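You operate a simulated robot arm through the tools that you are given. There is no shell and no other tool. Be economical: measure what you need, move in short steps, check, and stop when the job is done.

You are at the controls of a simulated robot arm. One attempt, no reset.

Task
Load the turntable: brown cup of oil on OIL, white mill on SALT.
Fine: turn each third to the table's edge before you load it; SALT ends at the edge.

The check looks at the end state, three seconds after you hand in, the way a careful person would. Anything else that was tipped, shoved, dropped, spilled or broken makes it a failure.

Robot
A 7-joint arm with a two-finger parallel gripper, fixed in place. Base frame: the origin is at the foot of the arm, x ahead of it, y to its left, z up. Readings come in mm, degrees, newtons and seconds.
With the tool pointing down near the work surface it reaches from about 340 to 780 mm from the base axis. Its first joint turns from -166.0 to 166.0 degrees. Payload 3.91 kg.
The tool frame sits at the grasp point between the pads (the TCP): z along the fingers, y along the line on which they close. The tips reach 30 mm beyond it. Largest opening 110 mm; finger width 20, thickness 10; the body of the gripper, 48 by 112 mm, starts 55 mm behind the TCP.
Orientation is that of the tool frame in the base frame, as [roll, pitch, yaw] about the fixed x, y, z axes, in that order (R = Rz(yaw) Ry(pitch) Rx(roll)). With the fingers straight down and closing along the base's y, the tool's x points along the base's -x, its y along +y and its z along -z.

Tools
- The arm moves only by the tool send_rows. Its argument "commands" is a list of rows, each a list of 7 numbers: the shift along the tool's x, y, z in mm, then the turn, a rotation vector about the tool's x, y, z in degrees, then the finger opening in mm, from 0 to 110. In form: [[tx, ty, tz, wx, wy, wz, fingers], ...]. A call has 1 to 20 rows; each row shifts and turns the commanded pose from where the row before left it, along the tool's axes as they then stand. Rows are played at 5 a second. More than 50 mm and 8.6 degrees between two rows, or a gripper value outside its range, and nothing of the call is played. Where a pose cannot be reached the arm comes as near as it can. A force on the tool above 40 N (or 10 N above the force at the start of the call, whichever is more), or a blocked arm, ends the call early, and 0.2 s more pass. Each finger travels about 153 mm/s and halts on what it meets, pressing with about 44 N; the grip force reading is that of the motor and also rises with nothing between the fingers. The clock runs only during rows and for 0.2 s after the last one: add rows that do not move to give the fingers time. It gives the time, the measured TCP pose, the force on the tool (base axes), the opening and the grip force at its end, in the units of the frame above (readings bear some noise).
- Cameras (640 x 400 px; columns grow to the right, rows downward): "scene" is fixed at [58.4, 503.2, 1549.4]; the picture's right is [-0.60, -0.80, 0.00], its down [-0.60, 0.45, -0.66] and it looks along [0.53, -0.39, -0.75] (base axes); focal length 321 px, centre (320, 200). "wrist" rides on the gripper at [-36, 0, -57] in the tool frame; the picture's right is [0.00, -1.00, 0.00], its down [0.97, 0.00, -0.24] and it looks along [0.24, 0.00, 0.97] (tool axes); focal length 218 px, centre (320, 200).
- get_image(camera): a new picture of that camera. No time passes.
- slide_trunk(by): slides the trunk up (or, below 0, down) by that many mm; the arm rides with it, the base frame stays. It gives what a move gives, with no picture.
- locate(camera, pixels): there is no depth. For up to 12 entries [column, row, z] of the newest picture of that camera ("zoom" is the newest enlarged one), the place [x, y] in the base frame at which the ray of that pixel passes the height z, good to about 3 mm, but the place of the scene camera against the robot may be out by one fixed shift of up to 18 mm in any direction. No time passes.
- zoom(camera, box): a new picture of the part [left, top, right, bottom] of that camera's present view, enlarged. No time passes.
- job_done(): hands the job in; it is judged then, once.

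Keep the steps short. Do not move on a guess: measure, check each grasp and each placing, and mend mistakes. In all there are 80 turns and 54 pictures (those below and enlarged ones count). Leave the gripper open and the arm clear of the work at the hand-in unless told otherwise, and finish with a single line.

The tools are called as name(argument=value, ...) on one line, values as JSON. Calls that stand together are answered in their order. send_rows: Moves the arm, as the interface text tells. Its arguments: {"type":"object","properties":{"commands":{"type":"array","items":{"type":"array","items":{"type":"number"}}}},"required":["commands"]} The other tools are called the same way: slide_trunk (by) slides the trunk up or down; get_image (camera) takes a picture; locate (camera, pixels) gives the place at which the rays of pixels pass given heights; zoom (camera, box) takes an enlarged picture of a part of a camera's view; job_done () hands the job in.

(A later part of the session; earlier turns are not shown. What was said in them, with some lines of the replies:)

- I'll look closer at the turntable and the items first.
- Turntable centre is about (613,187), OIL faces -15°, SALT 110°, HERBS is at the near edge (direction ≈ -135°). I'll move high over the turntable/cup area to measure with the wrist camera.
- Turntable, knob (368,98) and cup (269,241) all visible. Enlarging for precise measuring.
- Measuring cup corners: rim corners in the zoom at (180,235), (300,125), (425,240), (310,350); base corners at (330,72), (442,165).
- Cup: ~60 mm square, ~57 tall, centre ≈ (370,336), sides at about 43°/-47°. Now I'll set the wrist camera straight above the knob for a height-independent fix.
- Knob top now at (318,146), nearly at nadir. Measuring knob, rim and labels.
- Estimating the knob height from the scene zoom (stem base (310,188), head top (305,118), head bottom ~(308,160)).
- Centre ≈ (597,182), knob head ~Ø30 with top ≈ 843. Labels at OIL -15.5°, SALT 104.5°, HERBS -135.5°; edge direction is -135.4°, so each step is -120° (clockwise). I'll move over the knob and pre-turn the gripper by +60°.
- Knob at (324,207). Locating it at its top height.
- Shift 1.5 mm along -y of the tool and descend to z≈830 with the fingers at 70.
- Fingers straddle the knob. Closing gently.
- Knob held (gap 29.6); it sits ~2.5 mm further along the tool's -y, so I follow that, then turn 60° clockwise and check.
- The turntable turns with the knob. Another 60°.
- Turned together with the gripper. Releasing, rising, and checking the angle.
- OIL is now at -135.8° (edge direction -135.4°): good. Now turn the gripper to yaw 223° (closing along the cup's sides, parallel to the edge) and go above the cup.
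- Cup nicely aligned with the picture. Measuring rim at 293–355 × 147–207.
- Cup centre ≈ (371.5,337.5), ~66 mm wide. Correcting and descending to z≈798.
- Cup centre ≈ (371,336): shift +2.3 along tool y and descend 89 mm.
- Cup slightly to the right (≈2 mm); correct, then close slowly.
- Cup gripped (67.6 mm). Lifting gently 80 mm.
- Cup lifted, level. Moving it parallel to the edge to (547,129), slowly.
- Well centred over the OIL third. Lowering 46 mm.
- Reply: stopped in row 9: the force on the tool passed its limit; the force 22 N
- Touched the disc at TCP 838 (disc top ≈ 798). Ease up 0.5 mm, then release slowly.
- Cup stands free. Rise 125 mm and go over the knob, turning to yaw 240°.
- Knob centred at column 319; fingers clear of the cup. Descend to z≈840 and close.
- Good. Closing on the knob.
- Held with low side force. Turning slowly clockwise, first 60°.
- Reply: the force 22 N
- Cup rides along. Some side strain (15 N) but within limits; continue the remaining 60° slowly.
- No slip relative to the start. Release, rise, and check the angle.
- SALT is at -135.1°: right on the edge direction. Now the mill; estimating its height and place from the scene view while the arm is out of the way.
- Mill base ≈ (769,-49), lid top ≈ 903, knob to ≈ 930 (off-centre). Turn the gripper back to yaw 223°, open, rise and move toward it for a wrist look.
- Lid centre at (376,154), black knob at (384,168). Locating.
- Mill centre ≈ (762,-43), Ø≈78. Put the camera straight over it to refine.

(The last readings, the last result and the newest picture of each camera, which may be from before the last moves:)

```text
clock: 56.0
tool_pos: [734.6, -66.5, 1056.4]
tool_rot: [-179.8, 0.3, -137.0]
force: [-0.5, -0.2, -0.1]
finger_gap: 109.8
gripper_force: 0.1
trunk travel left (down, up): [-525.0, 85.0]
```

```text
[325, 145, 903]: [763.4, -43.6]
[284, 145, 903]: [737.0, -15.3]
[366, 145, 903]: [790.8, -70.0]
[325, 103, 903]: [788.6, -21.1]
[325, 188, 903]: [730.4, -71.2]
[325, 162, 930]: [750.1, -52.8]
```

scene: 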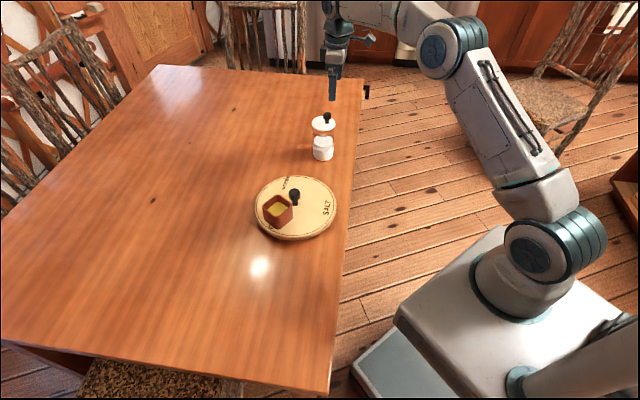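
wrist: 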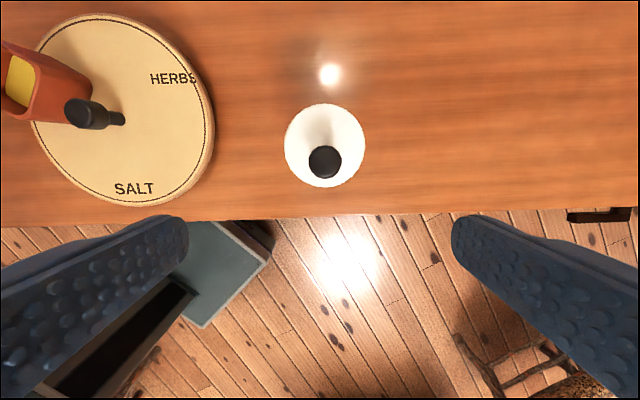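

Mill centre (763,-43.5). Move over it and descend to z≈950 (tips above the lid... at ~920, knob between the fingers).

send_rows(commands=[[-18.2, -1.3, 0, 0, 0, 0, 110], [-18.2, -1.3, 0, 0, 0, 0, 110], [0, 0, 35, 0, 0, 0, 110], [0, 0, 40, 0, 0, 0, 110], [0, 0, 25, 0, 0, 0, 110], [0, 0, 6, 0, 0, 0, 110], [0, 0, 0, 0, 0, 0, 110], [0, 0, 0, 0, 0, 0, 110]])

get_image(camera="wrist")

zoom(camera="scene", box=[275, 70, 403, 170])

```text
clock: 57.8
tool_pos: [763.3, -43.5, 951.5]
tool_rot: [-179.9, 0.3, -137.1]
force: [0.0, 0.2, -0.5]
finger_gap: 110.0
gripper_force: 0.0
trunk travel left (down, up): [-525.0, 85.0]
```

```text
18 pictures are left
```

wrist: 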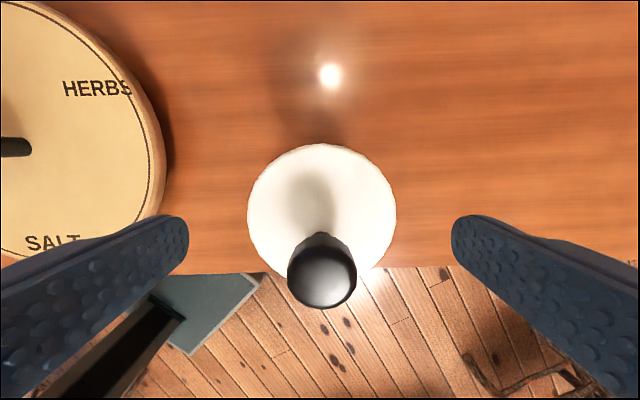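

```text
4.00 times, centred on (339, 120) of scene
```

zoom: 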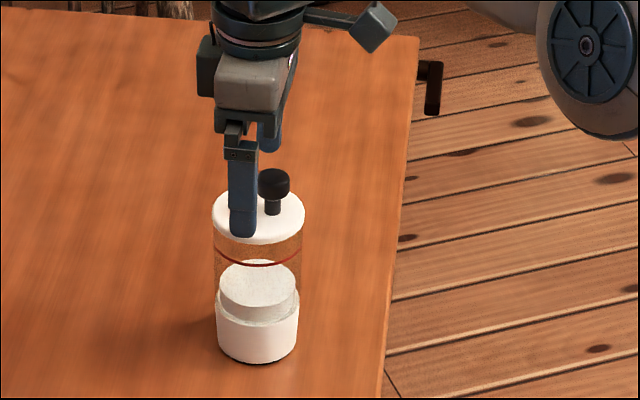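

Aligned (lid centre column 322). Knob top ≈ 920–930, so TCP 886 keeps the palm clear. Descending.

send_rows(commands=[[0, -0.8, 20, 0, 0, 0, 110], [0, 0, 20, 0, 0, 0, 110], [0, 0, 15, 0, 0, 0, 110], [0, 0, 9, 0, 0, 0, 110], [0, 0, 0, 0, 0, 0, 110], [0, 0, 0, 0, 0, 0, 110]])

zoom(camera="scene", box=[275, 70, 403, 170])

get_image(camera="wrist")

```text
clock: 59.1
tool_pos: [765.6, -43.7, 887.2]
tool_rot: [-179.9, 0.4, -136.9]
force: [0.5, 0.4, -0.9]
finger_gap: 110.1
gripper_force: 0.1
trunk travel left (down, up): [-525.0, 85.0]
```

```text
4.00 times, centred on (339, 120) of scene
```

zoom: 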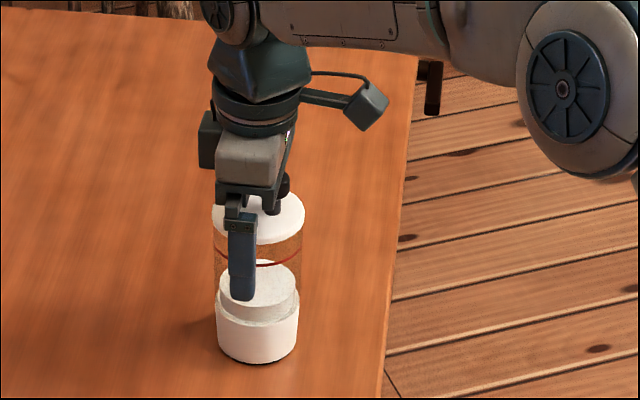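

```text
15 pictures are left
```

wrist: 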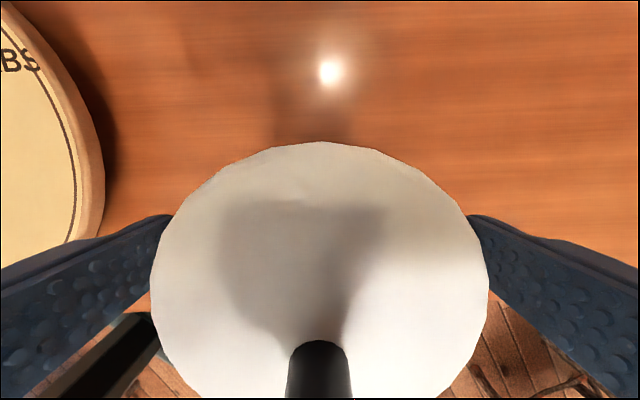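

Centred (lid 150–488). Closing slowly.

send_rows(commands=[[0, 0, 0, 0, 0, 0, 98], [0, 0, 0, 0, 0, 0, 90], [0, 0, 0, 0, 0, 0, 85], [0, 0, 0, 0, 0, 0, 81], [0, 0, 0, 0, 0, 0, 78], [0, 0, 0, 0, 0, 0, 75], [0, 0, 0, 0, 0, 0, 72], [0, 0, 0, 0, 0, 0, 68], [0, 0, 0, 0, 0, 0, 65], [0, 0, 0, 0, 0, 0, 65]])

```text
clock: 61.4
tool_pos: [765.2, -43.5, 888.2]
tool_rot: [-179.9, 0.2, -137.1]
force: [-1.2, 0.0, 0.1]
finger_gap: 76.7
gripper_force: 44.2
trunk travel left (down, up): [-525.0, 85.0]
```

Gripped at 76.7 mm. Test lift of 20 mm, then look whether the whole mill comes up.

send_rows(commands=[[0, 0, -1, 0, 0, 0, 65], [0, 0, -2, 0, 0, 0, 65], [0, 0, -4, 0, 0, 0, 65], [0, 0, -5, 0, 0, 0, 65], [0, 0, -5, 0, 0, 0, 65], [0, 0, -3, 0, 0, 0, 65], [0, 0, 0, 0, 0, 0, 65]])

zoom(camera="scene", box=[275, 70, 403, 170])

```text
clock: 63.0
tool_pos: [764.4, -44.5, 907.3]
tool_rot: [-179.8, 0.5, -136.9]
force: [-0.9, -0.5, -5.4]
finger_gap: 76.5
gripper_force: 43.9
trunk travel left (down, up): [-525.0, 85.0]
```

```text
4.00 times, centred on (339, 120) of scene
```

zoom: 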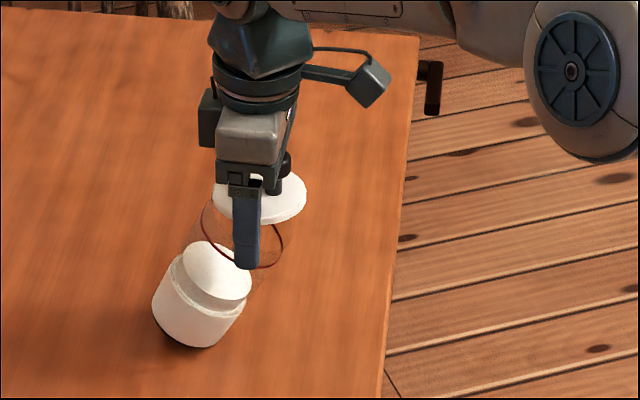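

The lid is level but the body hangs tilted – the lid seems to be separate/jointed. Looking from the wrist before doing anything.

get_image(camera="wrist")

zoom(camera="scene", box=[300, 105, 348, 160])

```text
13 pictures are left
```

wrist: 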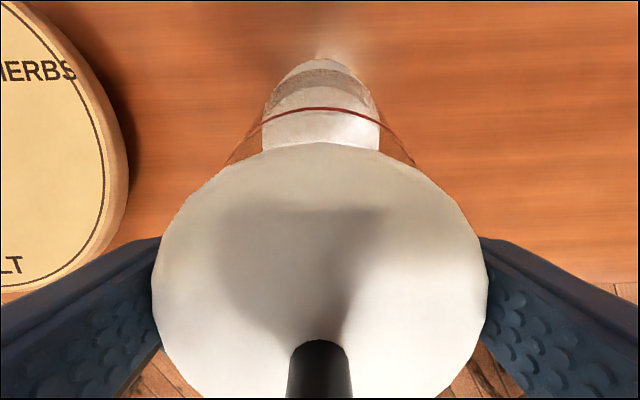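

```text
7.27 times, centred on (324, 132) of scene
```

zoom: 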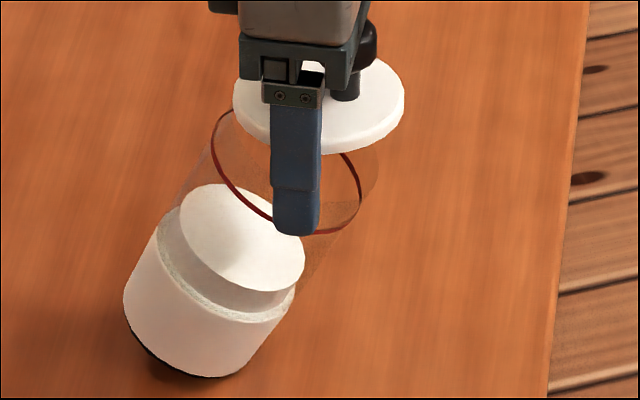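

Now it's clear: the lid is hinged at its inner side (knob side opens), I hold only the lid, and the body hangs by the hinge ~25–30°. Nothing has fallen out. The hinge swing is perpendicular to the table edge, so I can carry it slowly, touch the outer bottom edge down on SALT and swing it upright by moving inward while lowering. First lift slowly.

send_rows(commands=[[0, 0, -2, 0, 0, 0, 65], [0, 0, -4, 0, 0, 0, 65], [0, 0, -6, 0, 0, 0, 65], [0, 0, -8, 0, 0, 0, 65], [0, 0, -10, 0, 0, 0, 65], [0, 0, -10, 0, 0, 0, 65], [0, 0, -10, 0, 0, 0, 65], [0, 0, -10, 0, 0, 0, 65], [0, 0, -10, 0, 0, 0, 65], [0, 0, -8, 0, 0, 0, 65], [0, 0, -6, 0, 0, 0, 65], [0, 0, -4, 0, 0, 0, 65], [0, 0, -2, 0, 0, 0, 65], [0, 0, 0, 0, 0, 0, 65], [0, 0, 0, 0, 0, 0, 65], [0, 0, 0, 0, 0, 0, 65]])

zoom(camera="scene", box=[275, 60, 403, 160])

```text
clock: 66.3
tool_pos: [763.6, -43.7, 997.8]
tool_rot: [-179.9, 0.2, -137.0]
force: [0.0, -0.4, -4.8]
finger_gap: 76.3
gripper_force: 44.2
trunk travel left (down, up): [-525.0, 85.0]
```

```text
4.00 times, centred on (339, 110) of scene
```

zoom: 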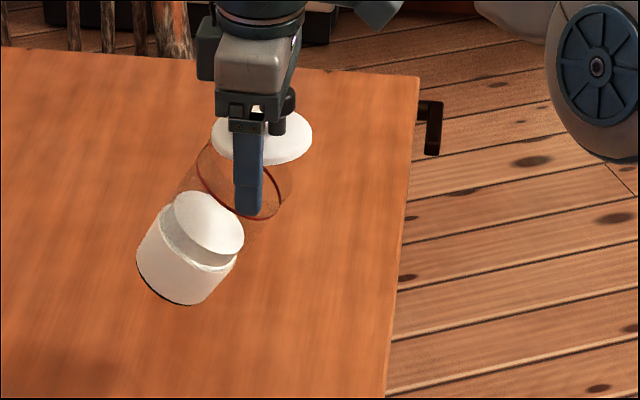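

Hanging steadily, ~24° tilt. Carry it slowly along the edge to the SALT side, lid centre 147 mm outward of the turntable centre.

send_rows(commands=[[1.76, 4.25, 0, 0, 0, 0, 65], [3.52, 8.5, 0, 0, 0, 0, 65], [5.28, 12.75, 0, 0, 0, 0, 65], [7.04, 17, 0, 0, 0, 0, 65], [7.04, 17, 0, 0, 0, 0, 65], [7.04, 17, 0, 0, 0, 0, 65], [7.04, 17, 0, 0, 0, 0, 65], [7.04, 17, 0, 0, 0, 0, 65], [7.04, 17, 0, 0, 0, 0, 65], [7.04, 17, 0, 0, 0, 0, 65], [7.04, 17, 0, 0, 0, 0, 65], [7.04, 17, 0, 0, 0, 0, 65], [7.04, 17, 0, 0, 0, 0, 65], [7.04, 17, 0, 0, 0, 0, 65], [7.04, 17, 0, 0, 0, 0, 65], [7.04, 17, 0, 0, 0, 0, 65], [5.28, 12.75, 0, 0, 0, 0, 65], [3.52, 8.5, 0, 0, 0, 0, 65], [1.76, 4.25, 0, 0, 0, 0, 65], [0, 0, 0, 0, 0, 0, 65]])

zoom(camera="scene", box=[250, 130, 410, 240])

```text
clock: 70.5
tool_pos: [496.6, 77.6, 996.3]
tool_rot: [-180.0, 0.2, -137.0]
force: [0.4, -1.6, -5.9]
finger_gap: 76.5
gripper_force: 43.8
trunk travel left (down, up): [-525.0, 85.0]
```

```text
3.64 times, centred on (330, 185) of scene
```

zoom: 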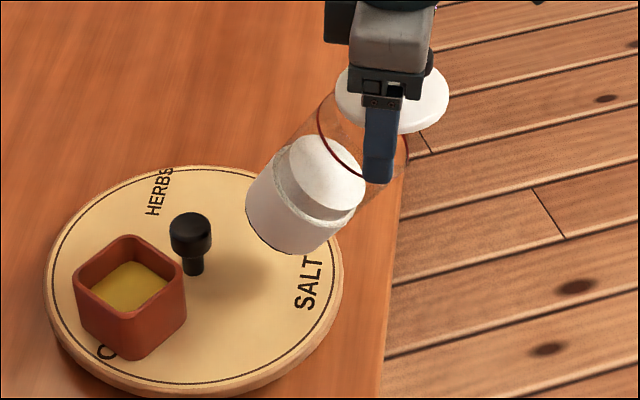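

In place above the SALT third, clear of the knob. Lower 44 mm to just above touch.

send_rows(commands=[[0, 0, 2, 0, 0, 0, 65], [0, 0, 4, 0, 0, 0, 65], [0, 0, 6, 0, 0, 0, 65], [0, 0, 7, 0, 0, 0, 65], [0, 0, 7, 0, 0, 0, 65], [0, 0, 7, 0, 0, 0, 65], [0, 0, 5, 0, 0, 0, 65], [0, 0, 3, 0, 0, 0, 65], [0, 0, 2, 0, 0, 0, 65], [0, 0, 1, 0, 0, 0, 65], [0, 0, 0, 0, 0, 0, 65], [0, 0, 0, 0, 0, 0, 65]])

zoom(camera="scene", box=[250, 150, 378, 240])

```text
clock: 73.2
tool_pos: [496.7, 77.2, 953.3]
tool_rot: [-179.8, 0.2, -137.0]
force: [-0.9, -0.5, -6.1]
finger_gap: 76.6
gripper_force: 44.0
trunk travel left (down, up): [-525.0, 85.0]
```

```text
4.44 times, centred on (314, 195) of scene
```

zoom: 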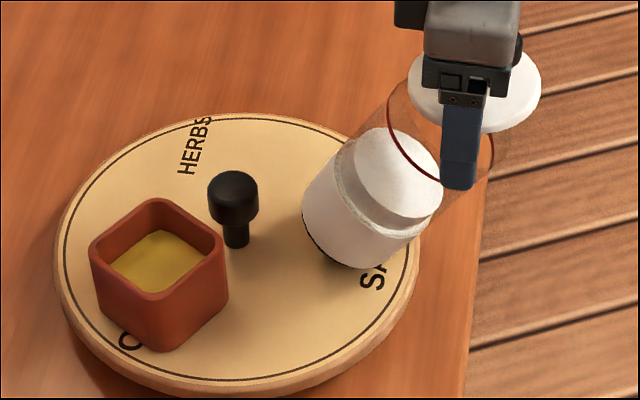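

Still hanging freely (-6 N); bottom edge is just above the disc, at radius ≈ 101. I want it at ≈116, so move 14 mm outward, then lower 8 mm in small steps.

send_rows(commands=[[2, 0, 0, 0, 0, 0, 65], [4, 0, 0, 0, 0, 0, 65], [4, 0, 0, 0, 0, 0, 65], [3, 0, 0, 0, 0, 0, 65], [1, 0, 0, 0, 0, 0, 65], [0, 0, 0, 0, 0, 0, 65], [0, 0, 1, 0, 0, 0, 65], [0, 0, 1, 0, 0, 0, 65], [0, 0, 1, 0, 0, 0, 65], [0, 0, 1, 0, 0, 0, 65], [0, 0, 1, 0, 0, 0, 65], [0, 0, 1, 0, 0, 0, 65], [0, 0, 1, 0, 0, 0, 65], [0, 0, 1, 0, 0, 0, 65], [0, 0, 0, 0, 0, 0, 65], [0, 0, 0, 0, 0, 0, 65]])

```text
clock: 76.5
tool_pos: [484.2, 68.3, 945.3]
tool_rot: [-179.7, 0.6, -137.1]
force: [-1.6, 0.2, 24.8]
finger_gap: 76.7
gripper_force: 43.9
trunk travel left (down, up): [-525.0, 85.0]
```

Contact: +25 N, the body is strutting on its bottom edge. Ease up 1.5 mm and move inward to swing it past the dead centre.

send_rows(commands=[[0, 0, -1.5, 0, 0, 0, 65], [-2, 0, 0, 0, 0, 0, 65], [-3, 0, 0, 0, 0, 0, 65], [-3, 0, 0, 0, 0, 0, 65], [-3, 0, 0, 0, 0, 0, 65], [-3, 0, 0, 0, 0, 0, 65], [-3, 0, 0, 0, 0, 0, 65], [-3, 0, 0, 0, 0, 0, 65], [0, 0, 0, 0, 0, 0, 65]])

zoom(camera="scene", box=[250, 150, 378, 240])

```text
clock: 78.5
tool_pos: [500.2, 81.6, 946.1]
tool_rot: [-179.9, 0.1, -137.0]
force: [-0.1, 0.5, -6.0]
finger_gap: 76.3
gripper_force: 43.3
trunk travel left (down, up): [-525.0, 85.0]
```

```text
4.44 times, centred on (314, 195) of scene
```

zoom: 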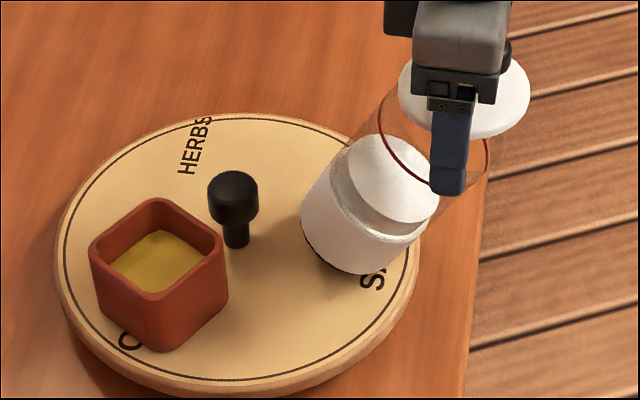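

It slid and hangs again (I lost contact by easing up). Retry: back out 16 mm slightly raised, lower to light contact, then move inward keeping pressure, following the arc down.

send_rows(commands=[[0, 0, -3, 0, 0, 0, 65], [3, 0, 0, 0, 0, 0, 65], [4, 0, 0, 0, 0, 0, 65], [4, 0, 0, 0, 0, 0, 65], [3, 0, 0, 0, 0, 0, 65], [2, 0, 0, 0, 0, 0, 65], [0, 0, 0, 0, 0, 0, 65], [0, 0, 0, 0, 0, 0, 65], [0, 0, 0, 0, 0, 0, 65], [0, 0, 1.5, 0, 0, 0, 65], [0, 0, 1.5, 0, 0, 0, 65], [0, 0, 0.5, 0, 0, 0, 65]])

```text
clock: 81.2
tool_pos: [488.2, 72.2, 945.5]
tool_rot: [-179.8, 0.2, -136.9]
force: [-0.5, -0.3, -2.2]
finger_gap: 76.6
gripper_force: 43.7
trunk travel left (down, up): [-525.0, 85.0]
```

Light contact (-2 N from -6). Now press 0.7 mm more and move inward, lowering along the arc.

send_rows(commands=[[0, 0, 0.7, 0, 0, 0, 65], [-3, 0, 0, 0, 0, 0, 65], [-3, 0, 0, 0, 0, 0, 65], [-3, 0, 0.1, 0, 0, 0, 65], [-3, 0, 0.2, 0, 0, 0, 65], [-3, 0, 0.3, 0, 0, 0, 65], [-3, 0, 0.3, 0, 0, 0, 65], [-3, 0, 0.4, 0, 0, 0, 65], [-3, 0, 0.5, 0, 0, 0, 65], [0, 0, 0, 0, 0, 0, 65]])

zoom(camera="scene", box=[250, 150, 378, 240])

```text
clock: 83.3
tool_pos: [505.7, 87.7, 943.3]
tool_rot: [-179.7, 0.5, -137.0]
force: [2.6, 0.3, 23.4]
finger_gap: 76.4
gripper_force: 44.3
trunk travel left (down, up): [-525.0, 85.0]
```

```text
4.44 times, centred on (314, 195) of scene
```

zoom: 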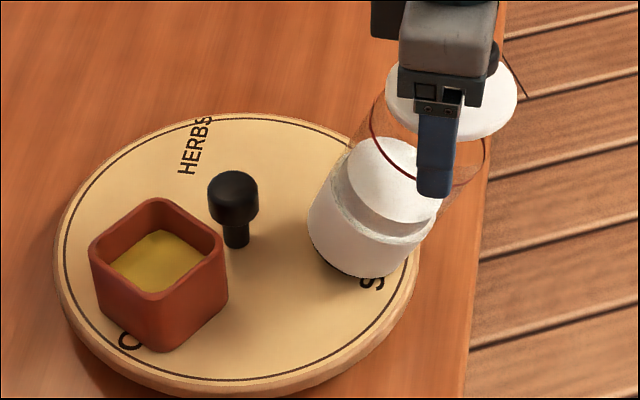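

It's swinging upright (corner holds, tilt reduced). Continue inward 24 mm with gentle lowering.

send_rows(commands=[[-3, 0, 0, 0, 0, 0, 65], [-3, 0, 0, 0, 0, 0, 65], [-3, 0, 0.1, 0, 0, 0, 65], [-3, 0, 0.3, 0, 0, 0, 65], [-3, 0, 0.5, 0, 0, 0, 65], [-3, 0, 0.6, 0, 0, 0, 65], [-3, 0, 0.6, 0, 0, 0, 65], [-3, 0, 0.6, 0, 0, 0, 65], [0, 0, 0, 0, 0, 0, 65]])

zoom(camera="scene", box=[250, 150, 378, 240])

```text
clock: 85.3
tool_pos: [522.1, 103.0, 939.5]
tool_rot: [-179.8, 0.0, -137.0]
force: [-0.9, 0.4, -3.6]
finger_gap: 76.5
gripper_force: 44.1
trunk travel left (down, up): [-525.0, 85.0]
```

```text
4.44 times, centred on (314, 195) of scene
```

zoom: 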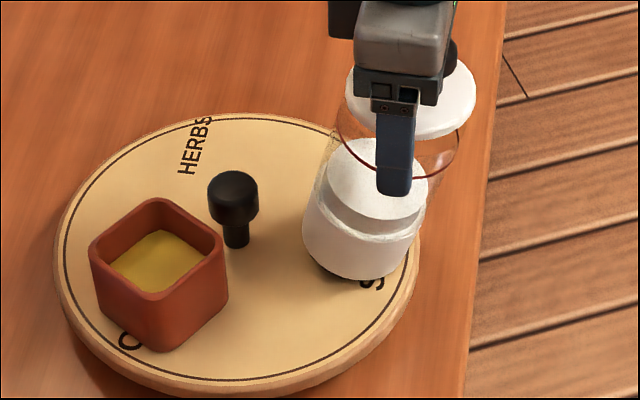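

Nearly upright. Continue: 24 mm inward, 7 mm down.

send_rows(commands=[[-3, 0, 0.6, 0, 0, 0, 65], [-3, 0, 0.7, 0, 0, 0, 65], [-3, 0, 0.8, 0, 0, 0, 65], [-3, 0, 0.9, 0, 0, 0, 65], [-3, 0, 1, 0, 0, 0, 65], [-3, 0, 1, 0, 0, 0, 65], [-3, 0, 1, 0, 0, 0, 65], [-3, 0, 1, 0, 0, 0, 65], [0, 0, 0, 0, 0, 0, 65]])

zoom(camera="scene", box=[250, 150, 378, 240])

```text
clock: 87.3
tool_pos: [541.1, 119.6, 934.4]
tool_rot: [-179.8, 0.2, -137.0]
force: [-0.9, 0.1, -2.9]
finger_gap: 76.4
gripper_force: 43.8
trunk travel left (down, up): [-525.0, 85.0]
```

```text
4.44 times, centred on (314, 195) of scene
```

zoom: 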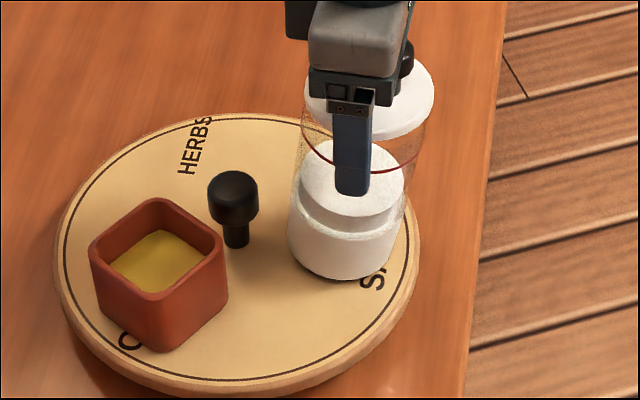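

Almost upright. Next: 12 mm inward, 7 mm down.

send_rows(commands=[[-2, 0, 1.1, 0, 0, 0, 65], [-2, 0, 1.1, 0, 0, 0, 65], [-2, 0, 1.2, 0, 0, 0, 65], [-2, 0, 1.2, 0, 0, 0, 65], [-2, 0, 1.2, 0, 0, 0, 65], [-2, 0, 1.2, 0, 0, 0, 65], [0, 0, 0, 0, 0, 0, 65], [0, 0, 0, 0, 0, 0, 65]])

```text
clock: 89.2
tool_pos: [550.8, 129.0, 926.9]
tool_rot: [-179.8, 0.4, -136.9]
force: [11.0, 8.0, 23.4]
finger_gap: 76.6
gripper_force: 44.0
trunk travel left (down, up): [-525.0, 85.0]
```

Force +23 N at z 927: nearly closed. Look.

zoom(camera="scene", box=[250, 150, 378, 240])

```text
4.44 times, centred on (314, 195) of scene
```

zoom: 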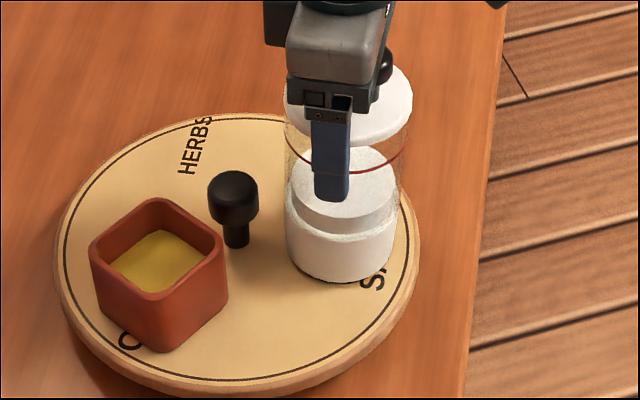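

Only a few degrees left; the force pushes inward, so move inward 5 mm at constant height.

send_rows(commands=[[-1.5, 0, 0, 0, 0, 0, 65], [-1.5, 0, 0, 0, 0, 0, 65], [-1, 0, 0, 0, 0, 0, 65], [-1, 0, 0, 0, 0, 0, 65], [0, 0, 0, 0, 0, 0, 65], [0, 0, 0, 0, 0, 0, 65]])

```text
clock: 90.5
tool_pos: [553.1, 132.3, 925.9]
tool_rot: [-179.8, 0.1, -137.0]
force: [1.5, 1.3, 6.0]
finger_gap: 76.7
gripper_force: 44.4
trunk travel left (down, up): [-525.0, 85.0]
```

Force down to 6 N at z 925.9 (closed height expected 925.5). Nudge 1 mm inward and 0.7 down.

send_rows(commands=[[-1, 0, 0, 0, 0, 0, 65], [0, 0, 0.4, 0, 0, 0, 65], [0, 0, 0.3, 0, 0, 0, 65], [0, 0, 0, 0, 0, 0, 65]])

zoom(camera="scene", box=[282, 150, 362, 230])

```text
clock: 91.5
tool_pos: [553.7, 131.7, 926.6]
tool_rot: [-179.9, 0.2, -137.0]
force: [-1.8, -2.6, -0.8]
finger_gap: 76.4
gripper_force: 43.8
trunk travel left (down, up): [-525.0, 85.0]
```

```text
5.00 times, centred on (322, 190) of scene
```

zoom: 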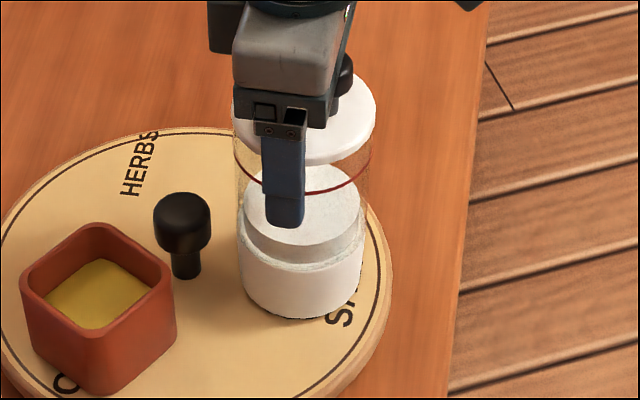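

The mill stands upright on SALT, force ≈ 0. Lower 1 mm to seat the lid, then check the force.

send_rows(commands=[[0, 0, 0.5, 0, 0, 0, 65], [0, 0, 0.5, 0, 0, 0, 65], [0, 0, 0, 0, 0, 0, 65], [0, 0, 0, 0, 0, 0, 65]])

```text
clock: 92.5
tool_pos: [553.7, 131.5, 925.4]
tool_rot: [-179.8, 0.4, -137.0]
force: [1.8, -2.3, 7.1]
finger_gap: 76.5
gripper_force: 43.7
trunk travel left (down, up): [-525.0, 85.0]
```

Seated (7 N at the expected height 925.4). Release slowly.

send_rows(commands=[[0, 0, -0.3, 0, 0, 0, 70], [0, 0, 0, 0, 0, 0, 75], [0, 0, 0, 0, 0, 0, 78], [0, 0, 0, 0, 0, 0, 82], [0, 0, 0, 0, 0, 0, 90], [0, 0, 0, 0, 0, 0, 98], [0, 0, 0, 0, 0, 0, 104], [0, 0, 0, 0, 0, 0, 104]])

get_image(camera="wrist")

```text
clock: 94.3
tool_pos: [553.9, 133.4, 924.8]
tool_rot: [-179.8, 0.3, -137.1]
force: [-0.6, 0.6, 0.7]
finger_gap: 103.9
gripper_force: 0.0
trunk travel left (down, up): [-525.0, 85.0]
```

```text
2 pictures are left
```

wrist: 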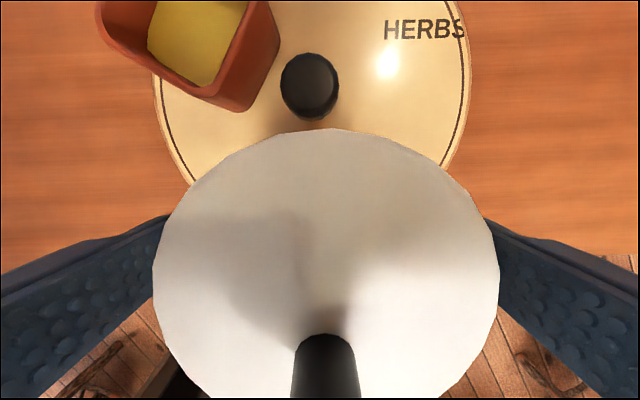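

Mill free. Centre by 1.5 mm and rise straight up.

send_rows(commands=[[0, -1.5, 0, 0, 0, 0, 108], [0, 0, -8, 0, 0, 0, 108], [0, 0, -15, 0, 0, 0, 108], [0, 0, -25, 0, 0, 0, 108], [0, 0, -30, 0, 0, 0, 108], [0, 0, -40, 0, 0, 0, 108], [0, 0, -40, 0, 0, 0, 108], [0, 0, -30, 0, 0, 0, 108], [0, 0, 0, 0, 0, 0, 108]])

get_image(camera="wrist")

```text
clock: 96.3
tool_pos: [554.1, 130.3, 1113.4]
tool_rot: [-179.9, 0.3, -137.0]
force: [-0.5, 0.6, -0.3]
finger_gap: 108.0
gripper_force: 0.0
trunk travel left (down, up): [-525.0, 85.0]
```

```text
1 pictures are left
```

wrist: 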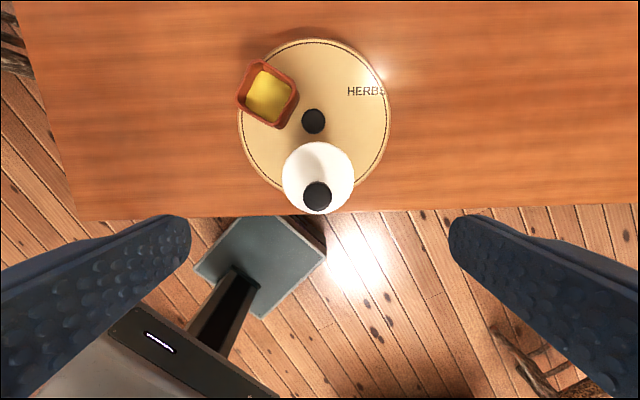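

Measuring the final angles.

locate(camera="wrist", pixels=[[313, 121, 855], [366, 91, 798], [268, 95, 855], [318, 177, 940], [239, 115, 798], [390, 115, 798], [314, 38, 798], [80, 219, 760], [600, 208, 760]])

```text
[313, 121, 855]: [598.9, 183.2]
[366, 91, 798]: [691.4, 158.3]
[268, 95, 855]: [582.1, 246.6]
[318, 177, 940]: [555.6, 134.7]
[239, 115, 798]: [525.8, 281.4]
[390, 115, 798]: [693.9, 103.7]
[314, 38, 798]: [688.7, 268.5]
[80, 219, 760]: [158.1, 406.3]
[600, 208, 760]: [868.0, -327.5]
```

SALT at -135.1° (edge -135.4°), mill centred on it, cup on OIL. Move the arm clear and take the last picture.

send_rows(commands=[[30, -20, -5, 0, 0, 0, 108], [35, -25, 0, 0, 0, 0, 108], [35, -25, 0, 0, 0, 0, 108], [30, -25, 0, 0, 0, 0, 108], [0, -30, 0, 0, 0, 0, 108], [0, -30, 0, 0, 0, 0, 108], [0, 0, 0, 0, 0, 0, 108]])

zoom(camera="scene", box=[240, 130, 368, 240])

```text
clock: 98.0
tool_pos: [564.6, -71.1, 1117.3]
tool_rot: [-179.9, 0.2, -137.0]
force: [-0.4, -0.4, 0.1]
finger_gap: 108.2
gripper_force: 0.1
trunk travel left (down, up): [-525.0, 85.0]
```

```text
3.64 times, centred on (304, 185) of scene
```

zoom: 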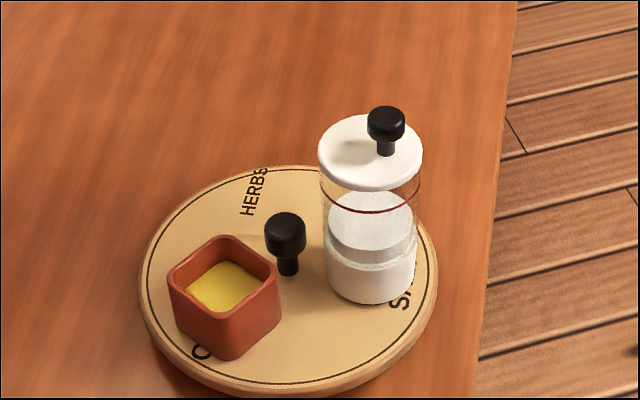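

Both items stand upright on their thirds, the mill's lid is closed, SALT is at the edge, and the arm is clear with the gripper open. Handing in.

job_done()

```text
The job is handed in.
```

The brown cup of oil is on OIL and the white mill is on SALT, each third turned to the table's edge before loading, with SALT left at the edge; the mill's hinged lid opened during the lift, so it hung tilted on the way, but it now stands upright with the lid closed and no spill visible.
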